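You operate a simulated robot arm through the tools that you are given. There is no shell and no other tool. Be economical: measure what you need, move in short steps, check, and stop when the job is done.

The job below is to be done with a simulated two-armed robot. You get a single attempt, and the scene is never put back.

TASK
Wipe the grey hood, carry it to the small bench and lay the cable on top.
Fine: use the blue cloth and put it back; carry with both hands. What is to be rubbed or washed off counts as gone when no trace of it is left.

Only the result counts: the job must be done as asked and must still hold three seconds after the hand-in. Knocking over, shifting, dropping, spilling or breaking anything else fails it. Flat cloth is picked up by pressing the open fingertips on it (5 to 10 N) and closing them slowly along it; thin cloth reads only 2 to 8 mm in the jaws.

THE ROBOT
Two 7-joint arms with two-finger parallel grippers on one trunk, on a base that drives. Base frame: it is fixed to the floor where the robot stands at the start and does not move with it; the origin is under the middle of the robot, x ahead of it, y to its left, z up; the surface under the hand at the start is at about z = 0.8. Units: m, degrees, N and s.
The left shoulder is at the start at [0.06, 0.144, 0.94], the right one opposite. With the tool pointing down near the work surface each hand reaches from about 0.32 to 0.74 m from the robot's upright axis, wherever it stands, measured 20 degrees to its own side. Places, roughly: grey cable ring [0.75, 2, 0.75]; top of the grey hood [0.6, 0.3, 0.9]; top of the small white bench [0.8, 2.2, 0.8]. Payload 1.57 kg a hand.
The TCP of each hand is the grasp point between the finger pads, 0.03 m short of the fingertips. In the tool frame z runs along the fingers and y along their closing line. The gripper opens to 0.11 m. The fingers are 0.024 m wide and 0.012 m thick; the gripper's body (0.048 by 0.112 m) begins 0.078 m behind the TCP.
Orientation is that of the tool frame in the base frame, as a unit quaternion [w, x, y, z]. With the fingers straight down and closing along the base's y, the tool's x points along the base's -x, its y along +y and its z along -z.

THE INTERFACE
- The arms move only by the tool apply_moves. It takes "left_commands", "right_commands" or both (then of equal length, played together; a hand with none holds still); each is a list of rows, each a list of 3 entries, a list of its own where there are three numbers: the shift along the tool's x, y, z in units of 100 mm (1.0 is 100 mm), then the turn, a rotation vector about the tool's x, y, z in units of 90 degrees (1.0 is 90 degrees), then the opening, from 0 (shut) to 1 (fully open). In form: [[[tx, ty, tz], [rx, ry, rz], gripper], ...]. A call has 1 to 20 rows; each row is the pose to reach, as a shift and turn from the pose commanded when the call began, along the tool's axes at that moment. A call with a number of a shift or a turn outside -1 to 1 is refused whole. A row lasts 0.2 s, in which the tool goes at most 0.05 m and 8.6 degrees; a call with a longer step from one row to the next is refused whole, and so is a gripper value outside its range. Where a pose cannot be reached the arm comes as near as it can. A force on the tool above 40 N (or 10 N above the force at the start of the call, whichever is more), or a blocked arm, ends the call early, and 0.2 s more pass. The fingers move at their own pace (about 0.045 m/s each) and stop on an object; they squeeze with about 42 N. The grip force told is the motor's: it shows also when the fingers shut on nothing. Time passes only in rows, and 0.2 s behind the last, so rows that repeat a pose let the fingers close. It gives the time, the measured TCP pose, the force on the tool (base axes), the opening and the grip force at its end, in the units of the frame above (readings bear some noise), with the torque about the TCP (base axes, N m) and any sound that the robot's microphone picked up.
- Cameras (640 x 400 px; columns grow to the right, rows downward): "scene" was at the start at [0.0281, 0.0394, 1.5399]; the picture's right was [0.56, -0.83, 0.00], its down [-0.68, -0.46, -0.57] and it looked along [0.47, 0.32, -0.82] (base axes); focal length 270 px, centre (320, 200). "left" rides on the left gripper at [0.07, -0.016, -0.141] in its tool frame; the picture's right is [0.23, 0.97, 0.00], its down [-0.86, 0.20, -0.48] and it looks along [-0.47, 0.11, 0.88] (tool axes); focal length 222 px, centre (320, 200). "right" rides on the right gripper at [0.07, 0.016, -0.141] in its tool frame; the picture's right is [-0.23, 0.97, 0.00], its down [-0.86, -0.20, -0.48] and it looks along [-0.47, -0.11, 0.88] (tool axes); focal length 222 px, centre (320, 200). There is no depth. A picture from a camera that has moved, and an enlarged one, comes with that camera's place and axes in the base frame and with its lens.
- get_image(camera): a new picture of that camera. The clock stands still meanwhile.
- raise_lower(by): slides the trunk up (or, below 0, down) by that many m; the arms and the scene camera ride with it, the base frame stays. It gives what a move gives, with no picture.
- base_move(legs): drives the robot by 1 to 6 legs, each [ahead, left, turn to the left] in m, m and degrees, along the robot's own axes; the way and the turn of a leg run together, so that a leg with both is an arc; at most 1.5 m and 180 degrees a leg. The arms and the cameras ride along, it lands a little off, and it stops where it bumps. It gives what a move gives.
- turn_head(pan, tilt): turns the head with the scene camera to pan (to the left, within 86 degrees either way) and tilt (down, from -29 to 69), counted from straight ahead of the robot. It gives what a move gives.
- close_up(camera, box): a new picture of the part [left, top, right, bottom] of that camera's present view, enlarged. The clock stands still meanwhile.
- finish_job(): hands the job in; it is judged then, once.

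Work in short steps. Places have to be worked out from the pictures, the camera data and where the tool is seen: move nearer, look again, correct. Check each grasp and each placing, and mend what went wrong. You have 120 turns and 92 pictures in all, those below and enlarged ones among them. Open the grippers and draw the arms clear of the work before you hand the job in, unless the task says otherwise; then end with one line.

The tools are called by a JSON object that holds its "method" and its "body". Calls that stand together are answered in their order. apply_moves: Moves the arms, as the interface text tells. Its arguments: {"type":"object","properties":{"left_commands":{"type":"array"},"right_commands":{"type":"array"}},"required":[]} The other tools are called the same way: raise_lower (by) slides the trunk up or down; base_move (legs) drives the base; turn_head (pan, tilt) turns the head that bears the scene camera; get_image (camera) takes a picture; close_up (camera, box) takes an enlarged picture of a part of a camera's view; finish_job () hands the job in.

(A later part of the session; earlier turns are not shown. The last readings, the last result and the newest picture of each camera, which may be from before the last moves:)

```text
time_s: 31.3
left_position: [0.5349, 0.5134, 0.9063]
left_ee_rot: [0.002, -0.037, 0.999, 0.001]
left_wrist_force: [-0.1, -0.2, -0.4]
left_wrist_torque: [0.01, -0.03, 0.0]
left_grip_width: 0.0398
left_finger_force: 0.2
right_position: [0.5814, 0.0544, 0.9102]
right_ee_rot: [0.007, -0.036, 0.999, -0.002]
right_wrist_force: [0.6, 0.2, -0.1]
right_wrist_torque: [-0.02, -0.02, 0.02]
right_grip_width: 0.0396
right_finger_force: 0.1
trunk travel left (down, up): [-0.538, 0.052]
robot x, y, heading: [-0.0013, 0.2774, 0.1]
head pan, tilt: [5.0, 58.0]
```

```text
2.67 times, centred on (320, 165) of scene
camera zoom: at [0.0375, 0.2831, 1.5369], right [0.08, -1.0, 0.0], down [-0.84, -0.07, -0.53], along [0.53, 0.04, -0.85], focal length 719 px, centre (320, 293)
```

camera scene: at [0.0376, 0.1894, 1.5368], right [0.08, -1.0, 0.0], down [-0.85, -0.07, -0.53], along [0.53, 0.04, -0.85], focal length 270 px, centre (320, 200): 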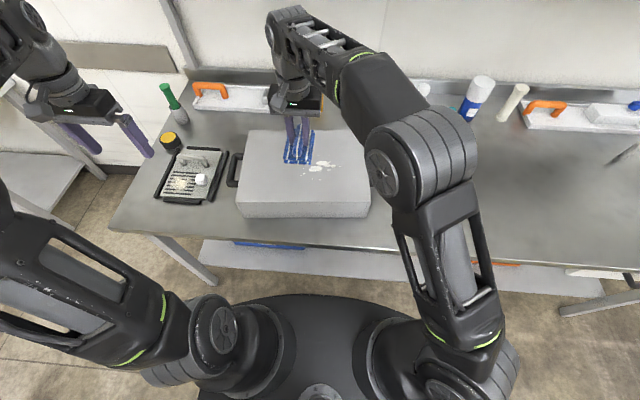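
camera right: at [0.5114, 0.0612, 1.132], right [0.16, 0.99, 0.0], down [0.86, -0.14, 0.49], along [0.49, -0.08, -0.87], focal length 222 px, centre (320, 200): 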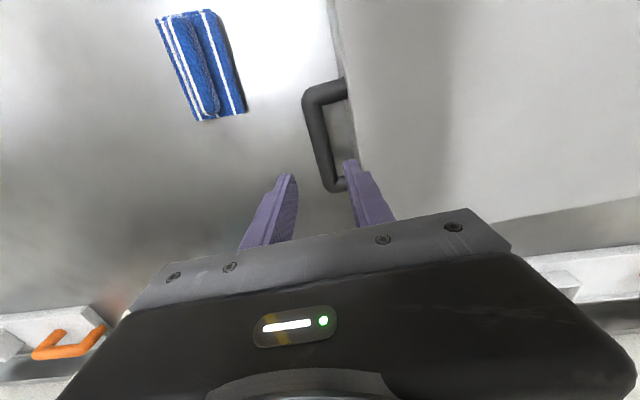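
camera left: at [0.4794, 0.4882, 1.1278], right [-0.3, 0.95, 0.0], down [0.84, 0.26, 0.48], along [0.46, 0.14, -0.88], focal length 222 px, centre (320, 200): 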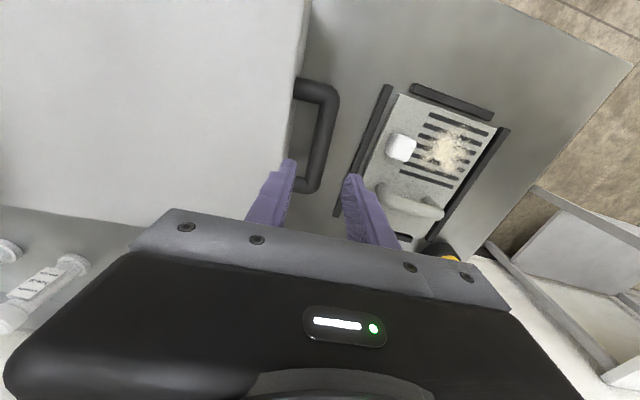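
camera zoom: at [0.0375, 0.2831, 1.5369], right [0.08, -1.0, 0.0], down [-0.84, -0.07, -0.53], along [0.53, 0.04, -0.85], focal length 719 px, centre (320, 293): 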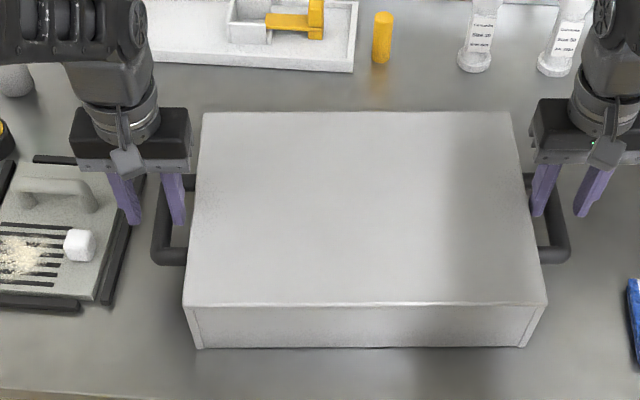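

Both pairs of fingers straddle their bars. I shift 3 mm right and lower to bar height.

{"method": "apply_moves", "body": {"right_commands": [[[0, -0.03, 0.15], [0, 0, 0], 0.36], [[0, -0.03, 0.3], [0, 0, 0], 0.36], [[0, -0.03, 0.42], [0, 0, 0], 0.36], [[0, -0.03, 0.42], [0, 0, 0], 0.36]], "left_commands": [[[0, -0.03, 0.15], [0, 0, 0], 0.36], [[0, -0.03, 0.3], [0, 0, 0], 0.36], [[0, -0.03, 0.38], [0, 0, 0], 0.36], [[0, -0.03, 0.38], [0, 0, 0], 0.36]]}}

{"method": "close_up", "body": {"camera": "right", "box": [220, 60, 420, 240]}}

{"method": "close_up", "body": {"camera": "left", "box": [220, 60, 420, 240]}}

```text
time_s: 32.3
left_position: [0.5366, 0.5079, 0.8683]
left_ee_rot: [0.001, -0.038, 0.999, 0.002]
left_wrist_force: [-0.6, -0.1, 0.1]
left_wrist_torque: [-0.02, 0.02, 0.03]
left_grip_width: 0.0397
left_finger_force: 0.1
right_position: [0.5853, 0.0522, 0.8684]
right_ee_rot: [0.008, -0.036, 0.999, -0.001]
right_wrist_force: [0.0, 0.0, -0.6]
right_wrist_torque: [-0.01, 0.01, -0.02]
right_grip_width: 0.0396
right_finger_force: 0.1
trunk travel left (down, up): [-0.538, 0.052]
robot x, y, heading: [-0.0009, 0.2762, -0.1]
head pan, tilt: [5.0, 58.0]
```

```text
2.22 times, centred on (320, 150) of right
camera zoom: at [0.5121, 0.0628, 1.0088], right [0.16, 0.99, 0.0], down [0.86, -0.14, 0.49], along [0.49, -0.08, -0.87], focal length 494 px, centre (320, 311)
```

zoom: 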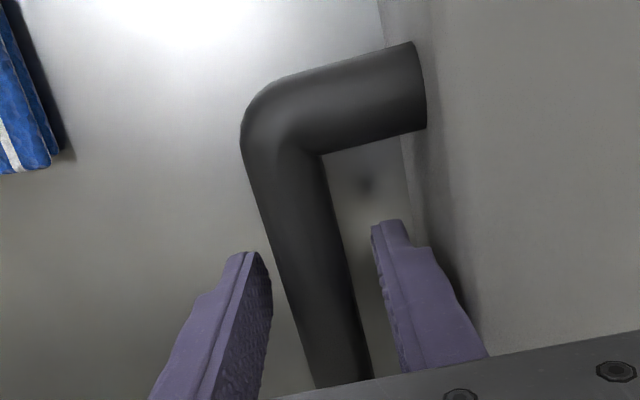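

```text
2.22 times, centred on (320, 150) of left
camera zoom: at [0.4682, 0.4863, 1.0095], right [-0.3, 0.95, 0.0], down [0.84, 0.26, 0.48], along [0.46, 0.14, -0.88], focal length 494 px, centre (320, 311)
```

zoom: 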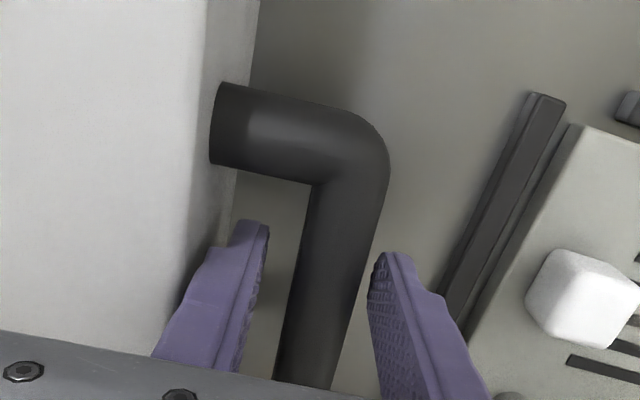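

The bars sit centred between the fingers at TCP height. I close both grippers.

{"method": "apply_moves", "body": {"right_commands": [[[0, 0, 0], [0, 0, 0], 0.28], [[0, 0, 0], [0, 0, 0], 0.2], [[0, 0, 0], [0, 0, 0], 0.12], [[0, 0, 0], [0, 0, 0], 0.05], [[0, 0, 0], [0, 0, 0], 0.0], [[0, 0, 0], [0, 0, 0], 0.0]], "left_commands": [[[0, 0, 0], [0, 0, 0], 0.28], [[0, 0, 0], [0, 0, 0], 0.2], [[0, 0, 0], [0, 0, 0], 0.12], [[0, 0, 0], [0, 0, 0], 0.05], [[0, 0, 0], [0, 0, 0], 0.0], [[0, 0, 0], [0, 0, 0], 0.0]]}}

```text
time_s: 33.7
left_position: [0.5353, 0.5098, 0.8688]
left_ee_rot: [0.001, -0.038, 0.999, 0.001]
left_wrist_force: [1.5, 8.1, 0.4]
left_wrist_torque: [0.01, 0.24, 0.7]
left_grip_width: 0.0218
left_finger_force: 34.0
right_position: [0.5857, 0.0517, 0.8679]
right_ee_rot: [0.009, -0.037, 0.999, -0.002]
right_wrist_force: [-1.9, -5.0, 0.5]
right_wrist_torque: [0.04, -0.23, 0.93]
right_grip_width: 0.0217
right_finger_force: 34.5
trunk travel left (down, up): [-0.538, 0.052]
robot x, y, heading: [0.0031, 0.2792, -0.3]
head pan, tilt: [5.0, 58.0]
```

Both bars are gripped (22 mm, 34 N). I lift together, slowly.

{"method": "apply_moves", "body": {"right_commands": [[[0, 0, -0.1], [0, 0, 0], 0], [[0, 0, -0.2], [0, 0, 0], 0], [[0, 0, -0.3], [0, 0, 0], 0], [[0, 0, -0.4], [0, 0, 0], 0]], "left_commands": [[[0, 0, -0.1], [0, 0, 0], 0], [[0, 0, -0.2], [0, 0, 0], 0], [[0, 0, -0.3], [0, 0, 0], 0], [[0, 0, -0.4], [0, 0, 0], 0]]}}

{"method": "get_image", "body": {"camera": "scene"}}

```text
time_s: 34.7
left_position: [0.5367, 0.508, 0.9089]
left_ee_rot: [0.001, -0.038, 0.999, 0.001]
left_wrist_force: [2.9, 6.5, -6.2]
left_wrist_torque: [-0.04, -0.03, 0.74]
left_grip_width: 0.0216
left_finger_force: 34.1
right_position: [0.5849, 0.051, 0.9079]
right_ee_rot: [0.007, -0.036, 0.999, -0.002]
right_wrist_force: [-2.5, -6.8, -5.5]
right_wrist_torque: [-0.02, 0.04, 0.81]
right_grip_width: 0.022
right_finger_force: 34.1
trunk travel left (down, up): [-0.538, 0.052]
robot x, y, heading: [0.0017, 0.277, -0.2]
head pan, tilt: [5.0, 58.0]
```

```text
61 pictures are left
camera scene: at [0.0388, 0.283, 1.5368], right [0.08, -1.0, 0.0], down [-0.85, -0.07, -0.53], along [0.53, 0.04, -0.85], focal length 270 px, centre (320, 200)
```

scene: 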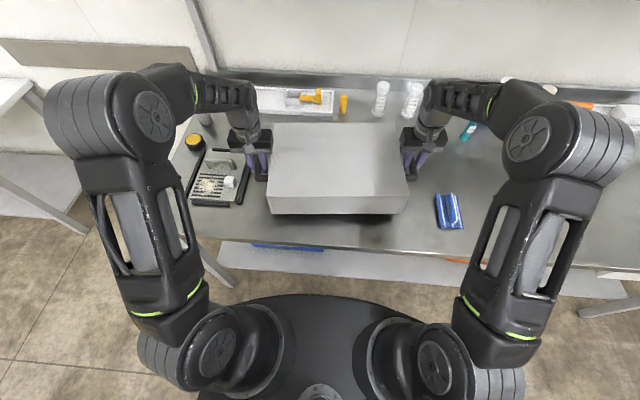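

The hood hangs level, about 1.2 kg. I raise it higher, then back away from the table.

{"method": "apply_moves", "body": {"right_commands": [[[0, 0, -0.2], [0, 0, 0], 0], [[0, 0, -0.4], [0, 0, 0], 0], [[0, 0, -0.6], [0, 0, 0], 0], [[0, 0, -0.8], [0, 0, 0], 0], [[0, 0, -0.9], [0, 0, 0], 0]], "left_commands": [[[0, 0, -0.2], [0, 0, 0], 0], [[0, 0, -0.4], [0, 0, 0], 0], [[0, 0, -0.6], [0, 0, 0], 0], [[0, 0, -0.8], [0, 0, 0], 0], [[0, 0, -0.9], [0, 0, 0], 0]]}}

{"method": "base_move", "body": {"legs": [[-0.25, 0, 0], [-0.25, 0, 0]]}}

{"method": "turn_head", "body": {"pan": 60, "tilt": 30}}

{"method": "get_image", "body": {"camera": "scene"}}

```text
time_s: 35.9
left_position: [0.5373, 0.5091, 0.998]
left_ee_rot: [0.0, -0.038, 0.999, 0.002]
left_wrist_force: [0.8, 9.7, -5.9]
left_wrist_torque: [0.02, -0.09, 0.26]
left_grip_width: 0.0217
left_finger_force: 34.8
right_position: [0.5824, 0.0514, 0.9985]
right_ee_rot: [0.008, -0.036, 0.999, -0.002]
right_wrist_force: [-1.5, -9.3, -5.5]
right_wrist_torque: [-0.06, 0.22, 0.62]
right_grip_width: 0.0217
right_finger_force: 34.2
trunk travel left (down, up): [-0.538, 0.052]
robot x, y, heading: [-0.0002, 0.2767, -0.2]
head pan, tilt: [5.0, 58.0]
```

```text
time_s: 39.1
left_position: [0.0386, 0.5137, 0.9979]
left_ee_rot: [0.002, -0.042, 0.999, 0.002]
left_wrist_force: [-0.3, 19.5, -5.8]
left_wrist_torque: [0.07, 0.04, 0.38]
left_grip_width: 0.0219
left_finger_force: 34.9
right_position: [0.0888, 0.0569, 0.9975]
right_ee_rot: [0.007, -0.04, 0.999, -0.002]
right_wrist_force: [-0.6, -20.0, -5.8]
right_wrist_torque: [-0.01, 0.02, 0.63]
right_grip_width: 0.0218
right_finger_force: 34.7
trunk travel left (down, up): [-0.538, 0.052]
robot x, y, heading: [-0.4941, 0.2792, 0.5]
head pan, tilt: [5.0, 58.0]
```

```text
time_s: 40.4
left_position: [0.0387, 0.5133, 0.9967]
left_ee_rot: [0.001, -0.043, 0.999, 0.002]
left_wrist_force: [2.5, -0.6, -5.2]
left_wrist_torque: [0.04, 0.12, 0.36]
left_grip_width: 0.0215
left_finger_force: 34.9
right_position: [0.0887, 0.056, 0.9976]
right_ee_rot: [0.007, -0.04, 0.999, -0.003]
right_wrist_force: [-3.1, 1.2, -5.6]
right_wrist_torque: [0.05, 0.0, 0.62]
right_grip_width: 0.0216
right_finger_force: 34.2
trunk travel left (down, up): [-0.538, 0.052]
robot x, y, heading: [-0.4949, 0.278, 0.4]
head pan, tilt: [60.0, 30.0]
```

```text
60 pictures are left
camera scene: at [-0.481, 0.3557, 1.5765], right [0.87, -0.5, 0.0], down [-0.25, -0.43, -0.87], along [0.43, 0.75, -0.5], focal length 270 px, centre (320, 200)
```

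scene: 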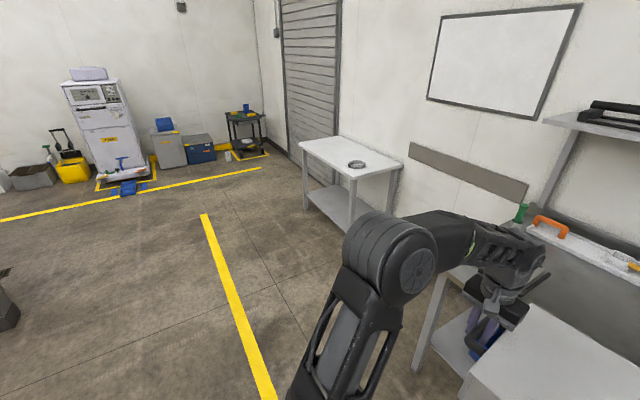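

Hood held steadily, floor clear. I drive left alongside the bench.

{"method": "base_move", "body": {"legs": [[0, 1.2, 0], [0, 0.75, 0]]}}

{"method": "turn_head", "body": {"pan": -5, "tilt": 35}}

{"method": "get_image", "body": {"camera": "scene"}}

```text
time_s: 50.2
left_position: [0.0324, 2.4827, 0.9975]
left_ee_rot: [0.001, -0.041, 0.999, 0.002]
left_wrist_force: [1.6, 1.6, -6.3]
left_wrist_torque: [-0.06, 0.0, 0.31]
left_grip_width: 0.0218
left_finger_force: 34.5
right_position: [0.0812, 2.0254, 0.9984]
right_ee_rot: [0.007, -0.039, 0.999, -0.003]
right_wrist_force: [-1.7, -0.7, -6.0]
right_wrist_torque: [-0.06, 0.04, 0.55]
right_grip_width: 0.0215
right_finger_force: 34.8
trunk travel left (down, up): [-0.538, 0.052]
robot x, y, heading: [-0.5012, 2.2527, 0.2]
head pan, tilt: [60.0, 30.0]
```

```text
time_s: 51.5
left_position: [0.0325, 2.4824, 0.9968]
left_ee_rot: [0.001, -0.04, 0.999, 0.002]
left_wrist_force: [3.1, -1.0, -5.4]
left_wrist_torque: [-0.01, 0.01, 0.29]
left_grip_width: 0.0212
left_finger_force: 34.8
right_position: [0.0801, 2.0247, 0.9974]
right_ee_rot: [0.007, -0.04, 0.999, -0.002]
right_wrist_force: [-2.4, -0.1, -4.9]
right_wrist_torque: [0.0, 0.05, 0.56]
right_grip_width: 0.0216
right_finger_force: 34.6
trunk travel left (down, up): [-0.538, 0.052]
robot x, y, heading: [-0.5033, 2.2481, 0.1]
head pan, tilt: [-5.0, 35.0]
```

```text
59 pictures are left
camera scene: at [-0.4451, 2.24, 1.5687], right [-0.08, -1.0, 0.0], down [-0.57, 0.05, -0.82], along [0.82, -0.07, -0.57], focal length 270 px, centre (320, 200)
```

scene: 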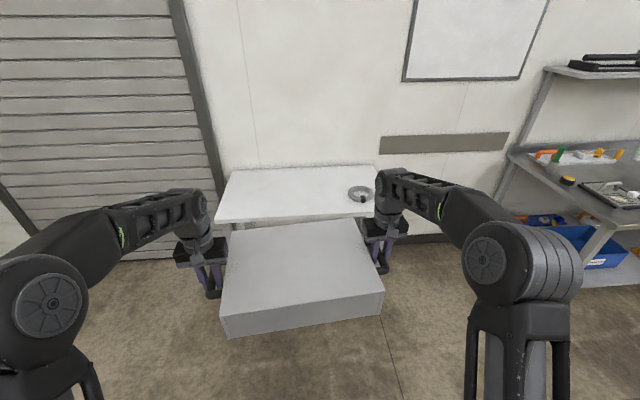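

The bench spans x≈0.60–1.11, y≈1.75–2.65, with the ring at about y 1.86–2.0. I shift left 0.12 m and advance most of the way.

{"method": "base_move", "body": {"legs": [[0, 0.12, 0], [0.5, 0, 0]]}}

{"method": "turn_head", "body": {"pan": -10, "tilt": 50}}

{"method": "get_image", "body": {"camera": "scene"}}

{"method": "get_image", "body": {"camera": "right"}}

```text
time_s: 55.3
left_position: [0.5282, 2.6072, 0.9968]
left_ee_rot: [0.001, -0.043, 0.999, 0.003]
left_wrist_force: [2.2, -0.9, -6.5]
left_wrist_torque: [0.0, 0.09, 0.31]
left_grip_width: 0.0214
left_finger_force: 34.9
right_position: [0.5783, 2.1498, 0.9963]
right_ee_rot: [0.007, -0.04, 0.999, -0.002]
right_wrist_force: [-1.6, 0.7, -6.6]
right_wrist_torque: [0.03, -0.04, 0.59]
right_grip_width: 0.0215
right_finger_force: 35.0
trunk travel left (down, up): [-0.538, 0.052]
robot x, y, heading: [-0.007, 2.3716, 0.2]
head pan, tilt: [-5.0, 35.0]
```

```text
time_s: 56.1
left_position: [0.5259, 2.6074, 0.9964]
left_ee_rot: [0.001, -0.043, 0.999, 0.001]
left_wrist_force: [2.2, -0.8, -5.7]
left_wrist_torque: [-0.01, 0.35, 0.3]
left_grip_width: 0.0213
left_finger_force: 34.3
right_position: [0.5772, 2.1496, 0.9978]
right_ee_rot: [0.007, -0.041, 0.999, -0.002]
right_wrist_force: [-2.0, 0.5, -5.4]
right_wrist_torque: [0.08, -0.23, 0.62]
right_grip_width: 0.0218
right_finger_force: 34.5
trunk travel left (down, up): [-0.538, 0.052]
robot x, y, heading: [-0.009, 2.3723, 0.3]
head pan, tilt: [-10.0, 50.0]
```

```text
58 pictures are left
camera scene: at [0.0382, 2.358, 1.547], right [-0.17, -0.99, 0.0], down [-0.76, 0.13, -0.64], along [0.63, -0.11, -0.77], focal length 270 px, centre (320, 200)
```

scene: 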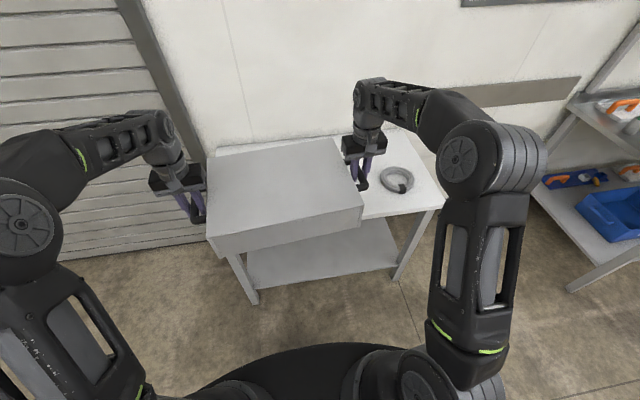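

```text
57 pictures are left
camera right: at [0.5044, 2.1605, 1.1387], right [0.15, 0.99, 0.0], down [0.86, -0.13, 0.49], along [0.49, -0.07, -0.87], focal length 222 px, centre (320, 200)
```

right: 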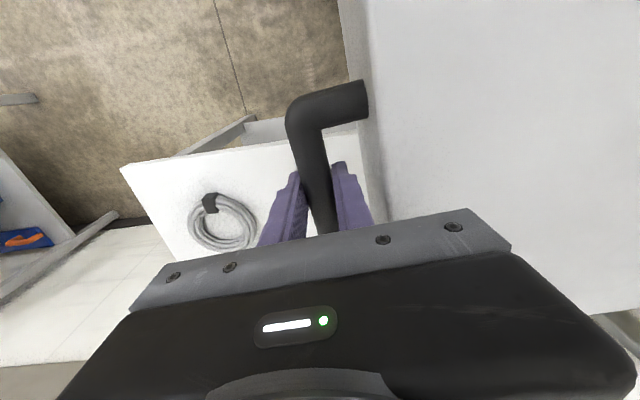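

The ring is at (0.735, 1.924) with 0.07 m radius; the bench top is at z≈0.75, well clear of the right hand. I advance another 0.24 m.

{"method": "base_move", "body": {"legs": [[0.24, 0, 0]]}}

{"method": "get_image", "body": {"camera": "scene"}}

{"method": "get_image", "body": {"camera": "left"}}

```text
time_s: 57.9
left_position: [0.7714, 2.606, 0.9959]
left_ee_rot: [0.0, -0.041, 0.999, 0.001]
left_wrist_force: [3.1, -0.9, -6.0]
left_wrist_torque: [-0.03, -0.18, 0.37]
left_grip_width: 0.0217
left_finger_force: 34.6
right_position: [0.8215, 2.1487, 0.9963]
right_ee_rot: [0.006, -0.038, 0.999, -0.003]
right_wrist_force: [-2.0, 1.4, -5.7]
right_wrist_torque: [-0.07, 0.32, 0.61]
right_grip_width: 0.0219
right_finger_force: 34.7
trunk travel left (down, up): [-0.538, 0.052]
robot x, y, heading: [0.2363, 2.3709, 0.1]
head pan, tilt: [-10.0, 50.0]
```

```text
56 pictures are left
camera scene: at [0.2832, 2.3586, 1.5469], right [-0.17, -0.99, 0.0], down [-0.76, 0.13, -0.64], along [0.63, -0.11, -0.77], focal length 270 px, centre (320, 200)
```

scene: 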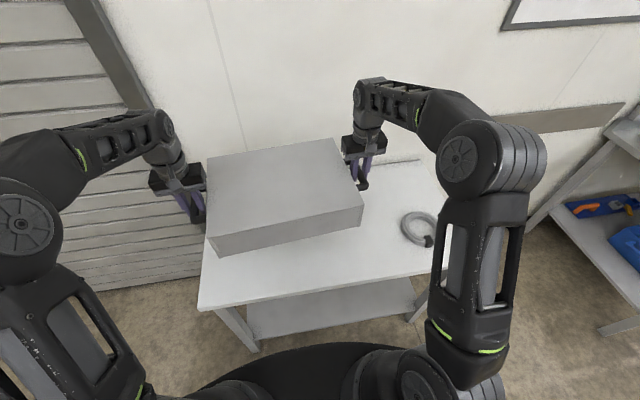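

```text
55 pictures are left
camera left: at [0.7049, 2.5838, 1.1379], right [-0.31, 0.95, 0.0], down [0.84, 0.27, 0.48], along [0.46, 0.15, -0.88], focal length 222 px, centre (320, 200)
```

left: 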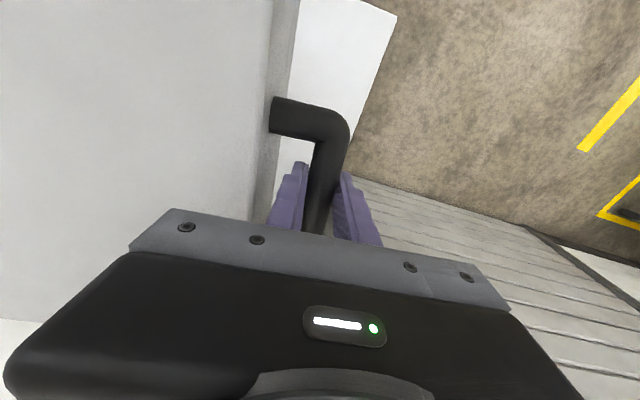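

The hood hangs over the bench at centre (0.796, 2.377), clear of all edges (bench y up to 2.66). I lower it with the trunk to just above the surface.

{"method": "raise_lower", "body": {"by": -0.155}}

{"method": "get_image", "body": {"camera": "scene"}}

```text
time_s: 59.7
left_position: [0.7722, 2.6056, 0.8419]
left_ee_rot: [0.001, -0.041, 0.999, 0.001]
left_wrist_force: [2.2, -0.7, -5.9]
left_wrist_torque: [-0.01, -0.14, 0.3]
left_grip_width: 0.0215
left_finger_force: 35.1
right_position: [0.8199, 2.1476, 0.8429]
right_ee_rot: [0.006, -0.038, 0.999, -0.003]
right_wrist_force: [-1.5, -0.2, -6.2]
right_wrist_torque: [-0.04, 0.21, 0.52]
right_grip_width: 0.0215
right_finger_force: 34.6
trunk travel left (down, up): [-0.383, 0.207]
robot x, y, heading: [0.2318, 2.3726, 0.0]
head pan, tilt: [-10.0, 50.0]
```

```text
54 pictures are left
camera scene: at [0.2815, 2.3586, 1.3921], right [-0.17, -0.98, 0.0], down [-0.76, 0.13, -0.64], along [0.63, -0.11, -0.77], focal length 270 px, centre (320, 200)
```

scene: 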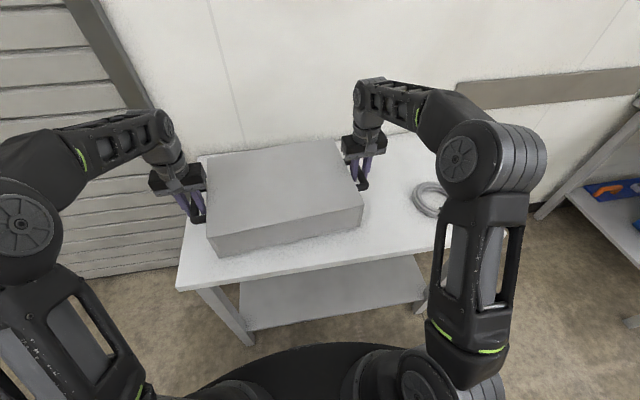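

Still free (−6 N each hand). I lower further in small arm steps until the wrist forces show support.

{"method": "apply_moves", "body": {"right_commands": [[[0, 0, 0.05], [0, 0, 0], 0], [[0, 0, 0.1], [0, 0, 0], 0], [[0, 0, 0.15], [0, 0, 0], 0], [[0, 0, 0.18], [0, 0, 0], 0], [[0, 0, 0.18], [0, 0, 0], 0]], "left_commands": [[[0, 0, 0.05], [0, 0, 0], 0], [[0, 0, 0.1], [0, 0, 0], 0], [[0, 0, 0.15], [0, 0, 0], 0], [[0, 0, 0.18], [0, 0, 0], 0], [[0, 0, 0.18], [0, 0, 0], 0]]}}

```text
time_s: 60.9
left_position: [0.7712, 2.6064, 0.8251]
left_ee_rot: [0.001, -0.041, 0.999, 0.002]
left_wrist_force: [3.1, -3.1, -6.3]
left_wrist_torque: [0.01, -0.11, 0.5]
left_grip_width: 0.0218
left_finger_force: 34.9
right_position: [0.8203, 2.1491, 0.8242]
right_ee_rot: [0.007, -0.04, 0.999, -0.002]
right_wrist_force: [-3.2, 1.6, -6.0]
right_wrist_torque: [-0.02, 0.19, 0.7]
right_grip_width: 0.0216
right_finger_force: 34.2
trunk travel left (down, up): [-0.383, 0.207]
robot x, y, heading: [0.2368, 2.3693, 0.6]
head pan, tilt: [-10.0, 50.0]
```

{"method": "apply_moves", "body": {"right_commands": [[[0, 0, 0.02], [0, 0, 0], 0], [[0, 0, 0.04], [0, 0, 0], 0], [[0, 0, 0.06], [0, 0, 0], 0], [[0, 0, 0.08], [0, 0, 0], 0]], "left_commands": [[[0, 0, 0.02], [0, 0, 0], 0], [[0, 0, 0.04], [0, 0, 0], 0], [[0, 0, 0.06], [0, 0, 0], 0], [[0, 0, 0.08], [0, 0, 0], 0]]}}

```text
time_s: 61.9
left_position: [0.7716, 2.606, 0.8193]
left_ee_rot: [0.004, -0.04, 0.999, 0.002]
left_wrist_force: [1.4, 3.4, 13.9]
left_wrist_torque: [-0.09, 0.93, 0.24]
left_grip_width: 0.0215
left_finger_force: 34.8
right_position: [0.8198, 2.1476, 0.8182]
right_ee_rot: [0.008, -0.039, 0.999, -0.003]
right_wrist_force: [0.2, 2.1, 2.3]
right_wrist_torque: [-0.06, 0.49, 0.51]
right_grip_width: 0.0214
right_finger_force: 34.3
trunk travel left (down, up): [-0.383, 0.207]
robot x, y, heading: [0.236, 2.3729, 0.3]
head pan, tilt: [-10.0, 50.0]
```

The hood rests on the bench (forces turned positive at 0.819). I ease off and open both grippers slowly.

{"method": "apply_moves", "body": {"right_commands": [[[0, 0, 0.0], [0, 0, 0], 0], [[0, 0, 0], [0, 0, 0], 0.2], [[0, 0, 0], [0, 0, 0], 0.28], [[0, 0, 0], [0, 0, 0], 0.36], [[0, 0, 0], [0, 0, 0], 0.38], [[0, 0, 0], [0, 0, 0], 0.38]], "left_commands": [[[0, 0, -0.015], [0, 0, 0], 0], [[0, 0, -0.015], [0, 0, 0], 0.2], [[0, 0, -0.015], [0, 0, 0], 0.28], [[0, 0, -0.015], [0, 0, 0], 0.36], [[0, 0, -0.015], [0, 0, 0], 0.38], [[0, 0, -0.015], [0, 0, 0], 0.38]]}}

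{"method": "close_up", "body": {"camera": "right", "box": [220, 60, 420, 240]}}

{"method": "close_up", "body": {"camera": "left", "box": [220, 60, 420, 240]}}

```text
time_s: 63.3
left_position: [0.771, 2.6049, 0.8178]
left_ee_rot: [0.001, -0.04, 0.999, 0.002]
left_wrist_force: [0.1, 0.4, -0.2]
left_wrist_torque: [0.04, -0.01, 0.01]
left_grip_width: 0.0419
left_finger_force: 0.0
right_position: [0.8198, 2.1486, 0.8166]
right_ee_rot: [0.007, -0.039, 0.999, -0.002]
right_wrist_force: [0.2, 0.2, 0.5]
right_wrist_torque: [0.02, -0.03, 0.02]
right_grip_width: 0.0416
right_finger_force: 0.1
trunk travel left (down, up): [-0.383, 0.207]
robot x, y, heading: [0.2368, 2.3724, 0.3]
head pan, tilt: [-10.0, 50.0]
```

```text
2.22 times, centred on (320, 150) of right
camera zoom: at [0.7472, 2.1594, 0.958], right [0.15, 0.99, 0.0], down [0.86, -0.13, 0.49], along [0.49, -0.08, -0.87], focal length 494 px, centre (320, 311)
```

zoom: 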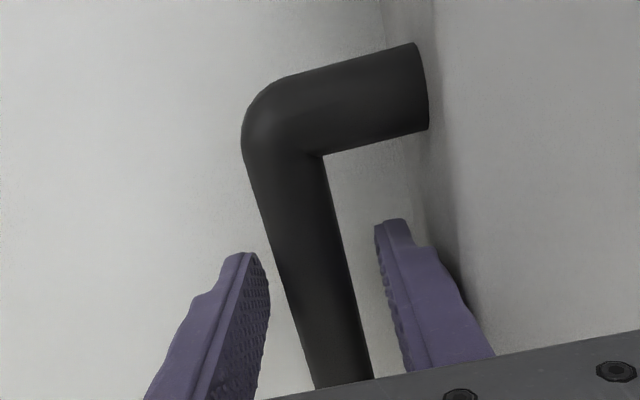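

```text
2.22 times, centred on (320, 150) of left
camera zoom: at [0.7031, 2.5831, 0.9593], right [-0.31, 0.95, 0.0], down [0.83, 0.27, 0.48], along [0.46, 0.15, -0.88], focal length 494 px, centre (320, 311)
```

zoom: 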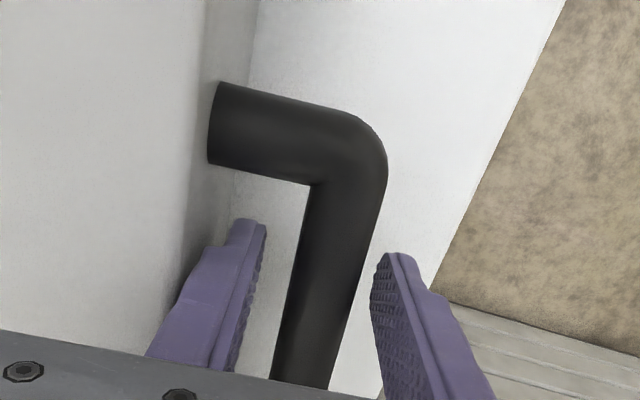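

Both grips are free. I lift both hands straight up with the trunk.

{"method": "raise_lower", "body": {"by": 0.17}}

{"method": "turn_head", "body": {"pan": -30, "tilt": 52}}

{"method": "get_image", "body": {"camera": "scene"}}

{"method": "get_image", "body": {"camera": "right"}}

```text
time_s: 65.2
left_position: [0.7705, 2.6056, 0.9881]
left_ee_rot: [0.0, -0.041, 0.999, 0.002]
left_wrist_force: [-0.2, -0.2, 0.7]
left_wrist_torque: [0.02, 0.02, -0.02]
left_grip_width: 0.0418
left_finger_force: 0.0
right_position: [0.8196, 2.1484, 0.987]
right_ee_rot: [0.007, -0.038, 0.999, -0.003]
right_wrist_force: [0.5, 0.1, 0.1]
right_wrist_torque: [0.01, -0.02, 0.03]
right_grip_width: 0.0419
right_finger_force: 0.0
trunk travel left (down, up): [-0.553, 0.037]
robot x, y, heading: [0.2331, 2.3709, 0.1]
head pan, tilt: [-10.0, 50.0]
```

```text
time_s: 66.0
left_position: [0.7718, 2.6065, 0.9881]
left_ee_rot: [0.001, -0.041, 0.999, 0.001]
left_wrist_force: [0.4, 1.7, 0.5]
left_wrist_torque: [0.01, -0.02, -0.03]
left_grip_width: 0.0416
left_finger_force: 0.0
right_position: [0.8204, 2.1487, 0.9863]
right_ee_rot: [0.007, -0.038, 0.999, -0.002]
right_wrist_force: [0.0, -0.2, 0.1]
right_wrist_torque: [0.03, 0.01, 0.0]
right_grip_width: 0.0419
right_finger_force: 0.1
trunk travel left (down, up): [-0.553, 0.037]
robot x, y, heading: [0.2396, 2.3686, 0.1]
head pan, tilt: [-30.0, 52.0]
```

```text
51 pictures are left
camera scene: at [0.27, 2.3344, 1.5594], right [-0.5, -0.87, 0.0], down [-0.68, 0.39, -0.62], along [0.53, -0.31, -0.79], focal length 270 px, centre (320, 200)
```

scene: 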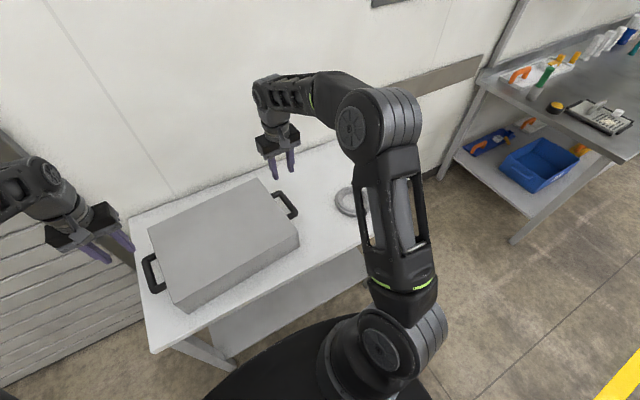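

```text
50 pictures are left
camera right: at [0.7472, 2.1594, 1.128], right [0.15, 0.99, 0.0], down [0.86, -0.13, 0.49], along [0.49, -0.08, -0.87], focal length 222 px, centre (320, 200)
```

right: 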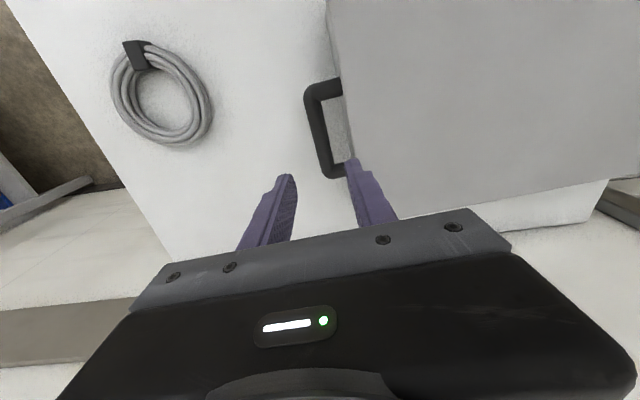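

The hood stands well on the bench. The ring (centre (0.735, 1.918), mean radius 0.058, strap on the near side) will be gripped on its left side; I shift the base 0.2 m right first.

{"method": "base_move", "body": {"legs": [[0, -0.2, 0]]}}

{"method": "apply_moves", "body": {"right_commands": [[[0.25, 0.05, -0.1], [0, 0, 0.02], 0.6], [[0.5, 0.1, -0.1], [0, 0, 0.05], 0.6], [[0.8, 0.2, -0.1], [0, 0, 0.05], 0.6]]}}

{"method": "get_image", "body": {"camera": "right"}}

```text
time_s: 67.6
left_position: [0.7708, 2.4048, 0.9876]
left_ee_rot: [0.002, -0.043, 0.999, 0.003]
left_wrist_force: [-0.9, -0.4, -0.1]
left_wrist_torque: [0.03, 0.0, -0.03]
left_grip_width: 0.0419
left_finger_force: 0.0
right_position: [0.8209, 1.9492, 0.9858]
right_ee_rot: [0.007, -0.04, 0.999, -0.001]
right_wrist_force: [0.4, -0.6, -0.2]
right_wrist_torque: [0.04, -0.01, -0.02]
right_grip_width: 0.0419
right_finger_force: 0.1
trunk travel left (down, up): [-0.553, 0.037]
robot x, y, heading: [0.2366, 2.1693, 0.3]
head pan, tilt: [-30.0, 52.0]
```

```text
time_s: 68.4
left_position: [0.7698, 2.4059, 0.9894]
left_ee_rot: [0.002, -0.042, 0.999, 0.002]
left_wrist_force: [-0.6, 0.5, 0.1]
left_wrist_torque: [-0.01, -0.03, 0.03]
left_grip_width: 0.042
left_finger_force: 0.0
right_position: [0.7389, 1.9622, 0.9968]
right_ee_rot: [0.008, -0.001, 1.0, -0.002]
right_wrist_force: [-0.1, -0.4, 0.4]
right_wrist_torque: [0.01, -0.05, 0.0]
right_grip_width: 0.066
right_finger_force: 0.1
trunk travel left (down, up): [-0.553, 0.037]
robot x, y, heading: [0.2339, 2.1728, 0.2]
head pan, tilt: [-30.0, 52.0]
```

```text
49 pictures are left
camera right: at [0.6673, 1.9793, 1.1378], right [0.23, 0.97, 0.0], down [0.85, -0.2, 0.49], along [0.48, -0.11, -0.87], focal length 222 px, centre (320, 200)
```

right: 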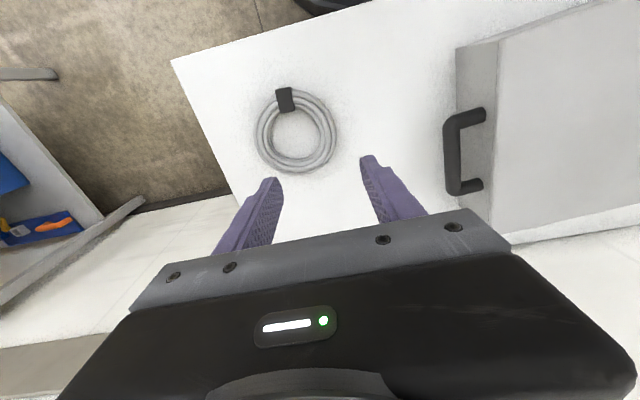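

Ring refined: centre (0.739, 1.922), left bundle at y≈1.975. I line up and descend partway.

{"method": "apply_moves", "body": {"right_commands": [[[0, 0.12, 0.3], [0, 0, 0], 0.6], [[0, 0.12, 0.7], [0, 0, 0], 0.6], [[0, 0.12, 1.0], [0, 0, 0], 0.6]]}}

{"method": "apply_moves", "body": {"right_commands": [[[0, 0, 0.3], [0, 0, 0], 0.6], [[0, 0, 0.6], [0, 0, 0], 0.6]]}}

{"method": "close_up", "body": {"camera": "right", "box": [160, 20, 440, 240]}}

```text
time_s: 69.2
left_position: [0.7719, 2.4062, 0.9873]
left_ee_rot: [0.0, -0.042, 0.999, 0.002]
left_wrist_force: [-0.2, -0.1, 0.0]
left_wrist_torque: [-0.01, -0.02, -0.03]
left_grip_width: 0.0416
left_finger_force: 0.0
right_position: [0.742, 1.9766, 0.8963]
right_ee_rot: [0.007, -0.002, 1.0, -0.002]
right_wrist_force: [0.6, -0.6, 0.8]
right_wrist_torque: [0.0, -0.01, 0.02]
right_grip_width: 0.0658
right_finger_force: 0.1
trunk travel left (down, up): [-0.553, 0.037]
robot x, y, heading: [0.2355, 2.1731, 0.4]
head pan, tilt: [-30.0, 52.0]
```

```text
time_s: 69.8
left_position: [0.7714, 2.4056, 0.9887]
left_ee_rot: [0.0, -0.041, 0.999, 0.001]
left_wrist_force: [0.6, 0.0, -0.9]
left_wrist_torque: [0.01, 0.0, -0.03]
left_grip_width: 0.0418
left_finger_force: 0.0
right_position: [0.7429, 1.9735, 0.8342]
right_ee_rot: [0.007, -0.001, 1.0, -0.002]
right_wrist_force: [0.3, 0.0, 0.0]
right_wrist_torque: [0.0, 0.02, 0.01]
right_grip_width: 0.0662
right_finger_force: 0.0
trunk travel left (down, up): [-0.553, 0.037]
robot x, y, heading: [0.2383, 2.174, 0.3]
head pan, tilt: [-30.0, 52.0]
```

```text
1.82 times, centred on (300, 130) of right
camera zoom: at [0.6708, 1.9898, 0.9765], right [0.23, 0.97, 0.0], down [0.85, -0.2, 0.49], along [0.48, -0.11, -0.87], focal length 404 px, centre (356, 327)
```

zoom: 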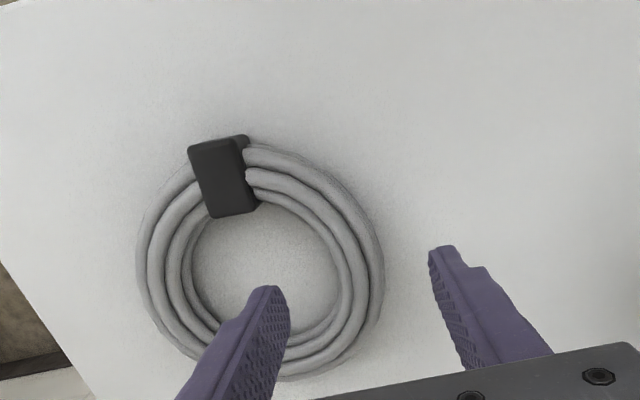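

Fingers straddle the left bundle correctly. I lower to just above the bench and close.

{"method": "apply_moves", "body": {"right_commands": [[[0.05, 0.02, 0.2], [0, 0, 0], 0.6], [[0.05, 0.02, 0.35], [0, 0, 0], 0.6], [[0.05, 0.02, 0.45], [0, 0, 0], 0.6], [[0.05, 0.02, 0.48], [0, 0, 0], 0.6]]}}

{"method": "apply_moves", "body": {"right_commands": [[[0, 0, 0], [0, 0, 0], 0.5], [[0, 0, 0], [0, 0, 0], 0.4], [[0, 0, 0], [0, 0, 0], 0.3], [[0, 0, 0], [0, 0, 0], 0.2], [[0, 0, 0], [0, 0, 0], 0.1], [[0, 0, 0], [0, 0, 0], 0], [[0, 0, 0], [0, 0, 0], 0]]}}

{"method": "close_up", "body": {"camera": "right", "box": [160, 20, 440, 240]}}

```text
time_s: 70.8
left_position: [0.7709, 2.4052, 0.9868]
left_ee_rot: [0.002, -0.043, 0.999, 0.002]
left_wrist_force: [0.2, 0.2, -0.8]
left_wrist_torque: [0.03, 0.02, -0.03]
left_grip_width: 0.0417
left_finger_force: 0.0
right_position: [0.7375, 1.977, 0.7871]
right_ee_rot: [0.008, -0.001, 1.0, -0.003]
right_wrist_force: [0.6, -0.4, -0.8]
right_wrist_torque: [-0.01, 0.0, 0.04]
right_grip_width: 0.0664
right_finger_force: 0.0
trunk travel left (down, up): [-0.553, 0.037]
robot x, y, heading: [0.2337, 2.1727, 0.4]
head pan, tilt: [-30.0, 52.0]
```

```text
time_s: 72.4
left_position: [0.7697, 2.406, 0.9865]
left_ee_rot: [0.002, -0.042, 0.999, 0.001]
left_wrist_force: [-0.2, 0.1, 0.0]
left_wrist_torque: [0.02, 0.01, -0.02]
left_grip_width: 0.042
left_finger_force: 0.1
right_position: [0.737, 1.9761, 0.7861]
right_ee_rot: [0.006, -0.001, 1.0, -0.002]
right_wrist_force: [-0.2, -2.7, 0.9]
right_wrist_torque: [-0.16, -0.01, -0.18]
right_grip_width: 0.025
right_finger_force: 36.8
trunk travel left (down, up): [-0.553, 0.037]
robot x, y, heading: [0.2352, 2.1713, 0.2]
head pan, tilt: [-30.0, 52.0]
```

```text
1.82 times, centred on (300, 130) of right
camera zoom: at [0.6655, 1.992, 0.9285], right [0.23, 0.97, 0.0], down [0.85, -0.2, 0.49], along [0.48, -0.11, -0.87], focal length 404 px, centre (356, 327)
```

zoom: 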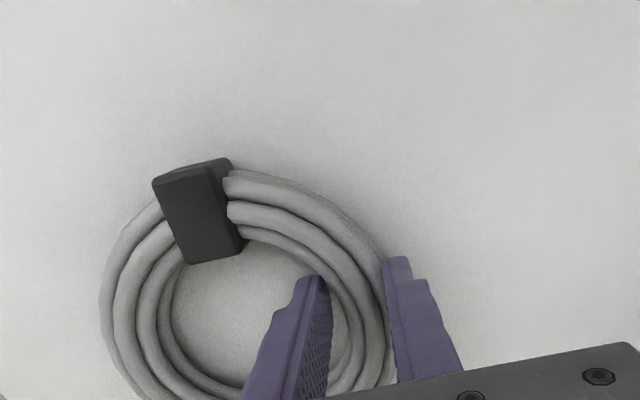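

The bundle is held (25 mm, 37 N). I lift the ring straight up and check.

{"method": "apply_moves", "body": {"right_commands": [[[0, 0, -0.2], [0, 0, 0], 0], [[0, 0, -0.4], [0, 0, 0], 0], [[0, 0, -0.7], [0, 0, 0], 0], [[0, 0, -1.0], [0, 0, 0], 0]]}}

{"method": "apply_moves", "body": {"right_commands": [[[0, 0, -0.4], [0, 0, 0], 0], [[0, 0, -0.8], [0, 0, 0], 0], [[0, 0, -1.0], [0, 0, 0], 0], [[0, 0, -1.0], [0, 0, 0], 0]]}}

{"method": "get_image", "body": {"camera": "scene"}}

{"method": "get_image", "body": {"camera": "right"}}

```text
time_s: 73.4
left_position: [0.7709, 2.4058, 0.9881]
left_ee_rot: [0.001, -0.042, 0.999, 0.002]
left_wrist_force: [-0.4, -1.1, -0.2]
left_wrist_torque: [0.02, -0.01, 0.0]
left_grip_width: 0.0419
left_finger_force: 0.0
right_position: [0.7337, 1.9762, 0.888]
right_ee_rot: [0.007, -0.001, 1.0, -0.001]
right_wrist_force: [-0.9, 0.0, -2.2]
right_wrist_torque: [0.11, -0.02, -0.02]
right_grip_width: 0.0254
right_finger_force: 36.6
trunk travel left (down, up): [-0.553, 0.037]
robot x, y, heading: [0.234, 2.1731, 0.1]
head pan, tilt: [-30.0, 52.0]
```

```text
time_s: 74.4
left_position: [0.7703, 2.4057, 0.9887]
left_ee_rot: [0.0, -0.042, 0.999, 0.001]
left_wrist_force: [-0.3, -0.2, 0.8]
left_wrist_torque: [0.0, 0.0, 0.0]
left_grip_width: 0.0418
left_finger_force: 0.0
right_position: [0.7357, 1.9754, 0.9876]
right_ee_rot: [0.006, 0.0, 1.0, -0.002]
right_wrist_force: [-0.3, 0.9, -2.6]
right_wrist_torque: [0.11, -0.01, -0.03]
right_grip_width: 0.0253
right_finger_force: 37.2
trunk travel left (down, up): [-0.553, 0.037]
robot x, y, heading: [0.2395, 2.17, 0.7]
head pan, tilt: [-30.0, 52.0]
```

```text
46 pictures are left
camera scene: at [0.2709, 2.1331, 1.5594], right [-0.5, -0.87, 0.0], down [-0.68, 0.39, -0.62], along [0.53, -0.31, -0.79], focal length 270 px, centre (320, 200)
```

scene: 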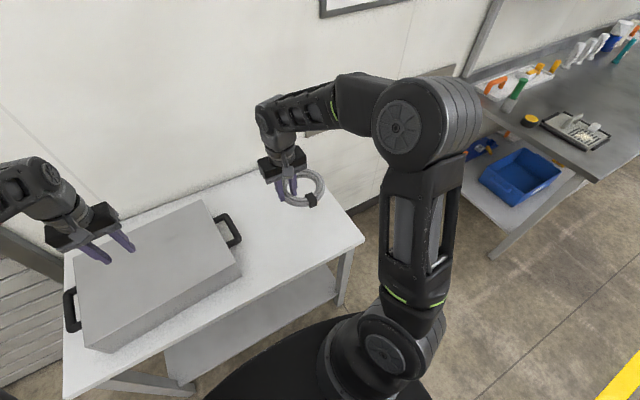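

```text
45 pictures are left
camera right: at [0.663, 1.9916, 1.1298], right [0.23, 0.97, 0.0], down [0.85, -0.2, 0.49], along [0.48, -0.11, -0.87], focal length 222 px, centre (320, 200)
```

right: 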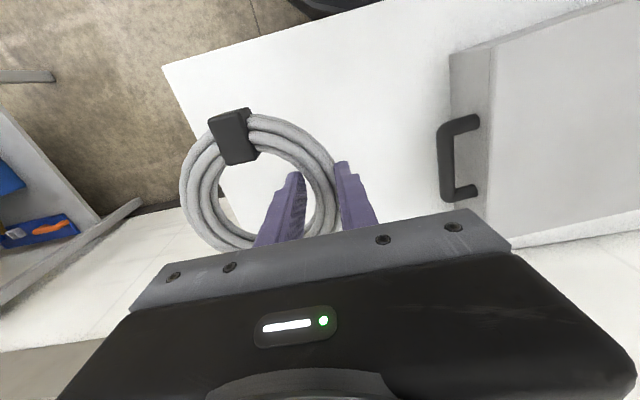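

The ring is held flat. I drive left 0.3 m, carrying it above the hood.

{"method": "base_move", "body": {"legs": [[0, 0.3, 0]]}}

{"method": "apply_moves", "body": {"right_commands": [[[-0.1, 0.3, 0], [0, 0, 0], 0], [[-0.3, 0.6, 0], [0, 0, 0], 0], [[-0.5, 0.9, 0], [0, 0, 0], 0], [[-0.55, 1.0, 0], [0, 0, 0], 0], [[-0.55, 1.0, 0], [0, 0, 0], 0]]}}

{"method": "get_image", "body": {"camera": "scene"}}

{"method": "get_image", "body": {"camera": "right"}}

```text
time_s: 76.5
left_position: [0.7713, 2.7029, 0.9878]
left_ee_rot: [0.001, -0.04, 0.999, 0.001]
left_wrist_force: [-1.0, 0.1, -0.5]
left_wrist_torque: [-0.01, 0.03, 0.0]
left_grip_width: 0.0417
left_finger_force: 0.1
right_position: [0.7329, 2.2718, 0.9887]
right_ee_rot: [0.008, 0.002, 1.0, -0.002]
right_wrist_force: [0.3, -0.8, -2.2]
right_wrist_torque: [0.12, 0.0, 0.04]
right_grip_width: 0.0252
right_finger_force: 36.2
trunk travel left (down, up): [-0.553, 0.037]
robot x, y, heading: [0.2347, 2.4689, 0.0]
head pan, tilt: [-30.0, 52.0]
```

```text
time_s: 77.7
left_position: [0.7728, 2.7023, 0.9876]
left_ee_rot: [0.0, -0.04, 0.999, 0.002]
left_wrist_force: [0.2, 0.5, -0.3]
left_wrist_torque: [-0.04, -0.01, -0.03]
left_grip_width: 0.0417
left_finger_force: 0.1
right_position: [0.7899, 2.372, 0.9885]
right_ee_rot: [0.008, 0.002, 1.0, -0.001]
right_wrist_force: [0.7, 0.0, -2.1]
right_wrist_torque: [0.11, -0.01, -0.01]
right_grip_width: 0.0252
right_finger_force: 36.8
trunk travel left (down, up): [-0.553, 0.037]
robot x, y, heading: [0.2384, 2.469, -0.1]
head pan, tilt: [-30.0, 52.0]
```

```text
44 pictures are left
camera scene: at [0.2701, 2.4319, 1.5594], right [-0.5, -0.87, 0.0], down [-0.68, 0.39, -0.62], along [0.53, -0.31, -0.79], focal length 270 px, centre (320, 200)
```

scene: 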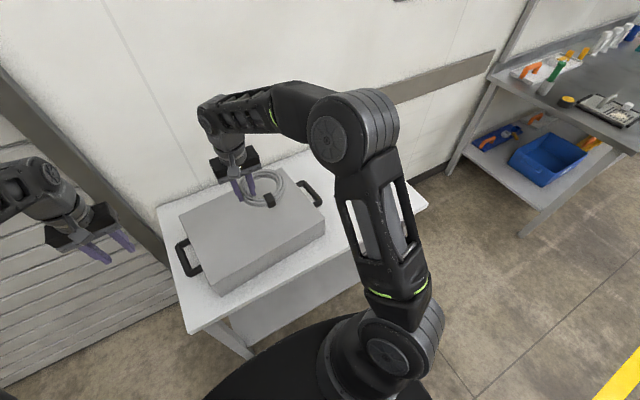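

```text
43 pictures are left
camera right: at [0.7183, 2.3886, 1.1304], right [0.23, 0.97, 0.0], down [0.85, -0.2, 0.49], along [0.48, -0.11, -0.87], focal length 222 px, centre (320, 200)
```

right: 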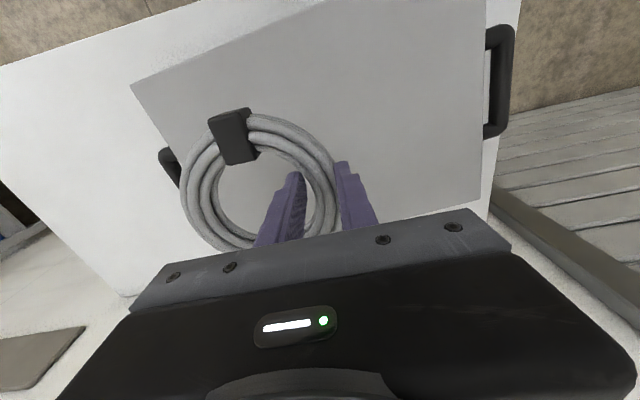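

The ring's centre is over about (0.79, 2.317). I shift 5 cm further left to centre it, then lower.

{"method": "apply_moves", "body": {"right_commands": [[[0, 0.25, 0], [0, 0, 0], 0], [[0, 0.5, 0], [0, 0, 0], 0], [[0, 0.5, 0.3], [0, 0, 0], 0], [[0, 0.5, 0.6], [0, 0, 0], 0], [[0, 0.5, 0.8], [0, 0, 0], 0], [[0, 0.5, 0.92], [0, 0, 0], 0]]}}

{"method": "apply_moves", "body": {"right_commands": [[[0, 0, 0.04], [0, 0, 0], 0], [[0, 0, 0.08], [0, 0, 0], 0], [[0, 0, 0.08], [0, 0, 0], 0]]}}

```text
time_s: 79.1
left_position: [0.772, 2.7026, 0.9876]
left_ee_rot: [0.001, -0.041, 0.999, 0.002]
left_wrist_force: [1.5, 0.6, 1.1]
left_wrist_torque: [0.02, 0.0, 0.0]
left_grip_width: 0.0419
left_finger_force: 0.1
right_position: [0.7895, 2.4213, 0.8949]
right_ee_rot: [0.007, 0.002, 1.0, -0.003]
right_wrist_force: [-0.4, -0.3, -3.0]
right_wrist_torque: [0.12, 0.03, 0.0]
right_grip_width: 0.0249
right_finger_force: 36.6
trunk travel left (down, up): [-0.553, 0.037]
robot x, y, heading: [0.236, 2.4684, 0.1]
head pan, tilt: [-30.0, 52.0]
```

```text
time_s: 79.9
left_position: [0.7716, 2.7029, 0.9886]
left_ee_rot: [0.002, -0.04, 0.999, 0.001]
left_wrist_force: [0.5, 1.5, -0.9]
left_wrist_torque: [-0.01, 0.0, 0.0]
left_grip_width: 0.0417
left_finger_force: 0.1
right_position: [0.7908, 2.4232, 0.8881]
right_ee_rot: [0.008, 0.001, 1.0, -0.002]
right_wrist_force: [-0.1, -0.1, 1.3]
right_wrist_torque: [-0.28, -0.14, 0.07]
right_grip_width: 0.0253
right_finger_force: 36.7
trunk travel left (down, up): [-0.553, 0.037]
robot x, y, heading: [0.2359, 2.4728, 0.1]
head pan, tilt: [-30.0, 52.0]
```

The ring touches the hood (force turned to +1.3 N). I lower 1 mm more and open slowly.

{"method": "apply_moves", "body": {"right_commands": [[[0, 0, 0.015], [0, 0, 0], 0], [[0, 0, 0.015], [0, 0, 0], 0.26], [[0, 0, 0.015], [0, 0, 0], 0.32], [[0, 0, 0.015], [0, 0, 0], 0.4], [[0, 0, 0.015], [0, 0, 0], 0.45], [[0, 0, 0.015], [0, 0, 0], 0.45]]}}

{"method": "apply_moves", "body": {"right_commands": [[[0, 0, -0.15], [0, 0, 0], 0.45], [[0, 0, -0.35], [0, 0, 0], 0.45], [[0, 0, -0.7], [0, 0, 0], 0.45], [[0, 0, -1.0], [0, 0, 0], 0.45]]}}

{"method": "get_image", "body": {"camera": "right"}}

{"method": "get_image", "body": {"camera": "scene"}}

```text
time_s: 81.3
left_position: [0.7718, 2.7021, 0.9886]
left_ee_rot: [0.002, -0.04, 0.999, 0.002]
left_wrist_force: [0.4, -0.1, -0.8]
left_wrist_torque: [-0.03, -0.02, -0.01]
left_grip_width: 0.0417
left_finger_force: 0.1
right_position: [0.7889, 2.4223, 0.8871]
right_ee_rot: [0.006, 0.002, 1.0, -0.002]
right_wrist_force: [0.0, -0.5, -0.7]
right_wrist_torque: [0.04, 0.01, 0.0]
right_grip_width: 0.0498
right_finger_force: 0.1
trunk travel left (down, up): [-0.553, 0.037]
robot x, y, heading: [0.2364, 2.4693, 0.2]
head pan, tilt: [-30.0, 52.0]
```

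```text
time_s: 82.3
left_position: [0.7712, 2.7013, 0.9876]
left_ee_rot: [0.002, -0.039, 0.999, 0.002]
left_wrist_force: [-0.3, -0.6, 0.2]
left_wrist_torque: [0.01, 0.0, 0.02]
left_grip_width: 0.042
left_finger_force: 0.1
right_position: [0.7876, 2.4207, 0.9868]
right_ee_rot: [0.007, 0.001, 1.0, -0.002]
right_wrist_force: [-1.3, 0.1, 0.4]
right_wrist_torque: [-0.02, -0.02, 0.01]
right_grip_width: 0.0494
right_finger_force: 0.1
trunk travel left (down, up): [-0.553, 0.037]
robot x, y, heading: [0.2367, 2.4698, -0.0]
head pan, tilt: [-30.0, 52.0]
```

```text
42 pictures are left
camera right: at [0.7163, 2.4369, 1.1285], right [0.23, 0.97, 0.0], down [0.85, -0.2, 0.49], along [0.48, -0.11, -0.87], focal length 222 px, centre (320, 200)
```

right: 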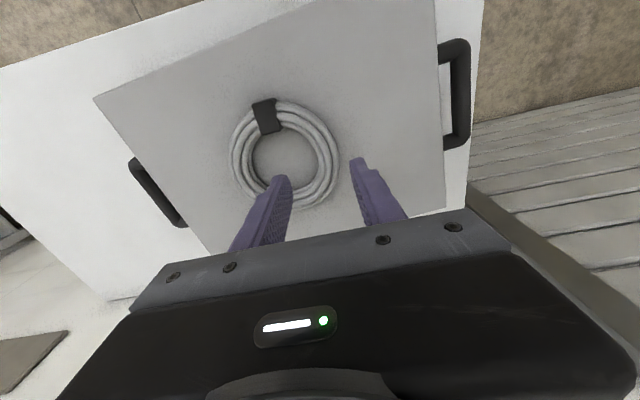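

```text
41 pictures are left
camera scene: at [0.2696, 2.4317, 1.5594], right [-0.5, -0.87, 0.0], down [-0.68, 0.39, -0.62], along [0.53, -0.31, -0.79], focal length 270 px, centre (320, 200)
```

scene: 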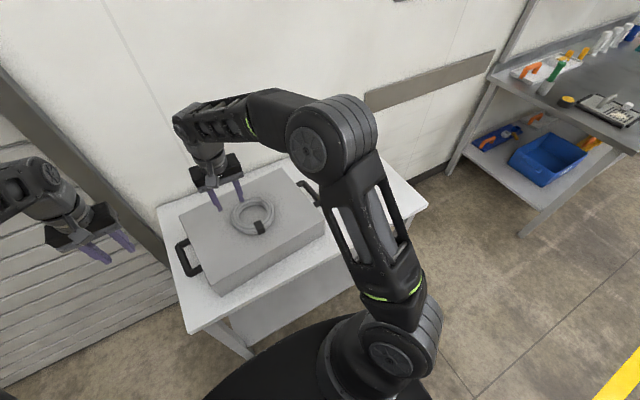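

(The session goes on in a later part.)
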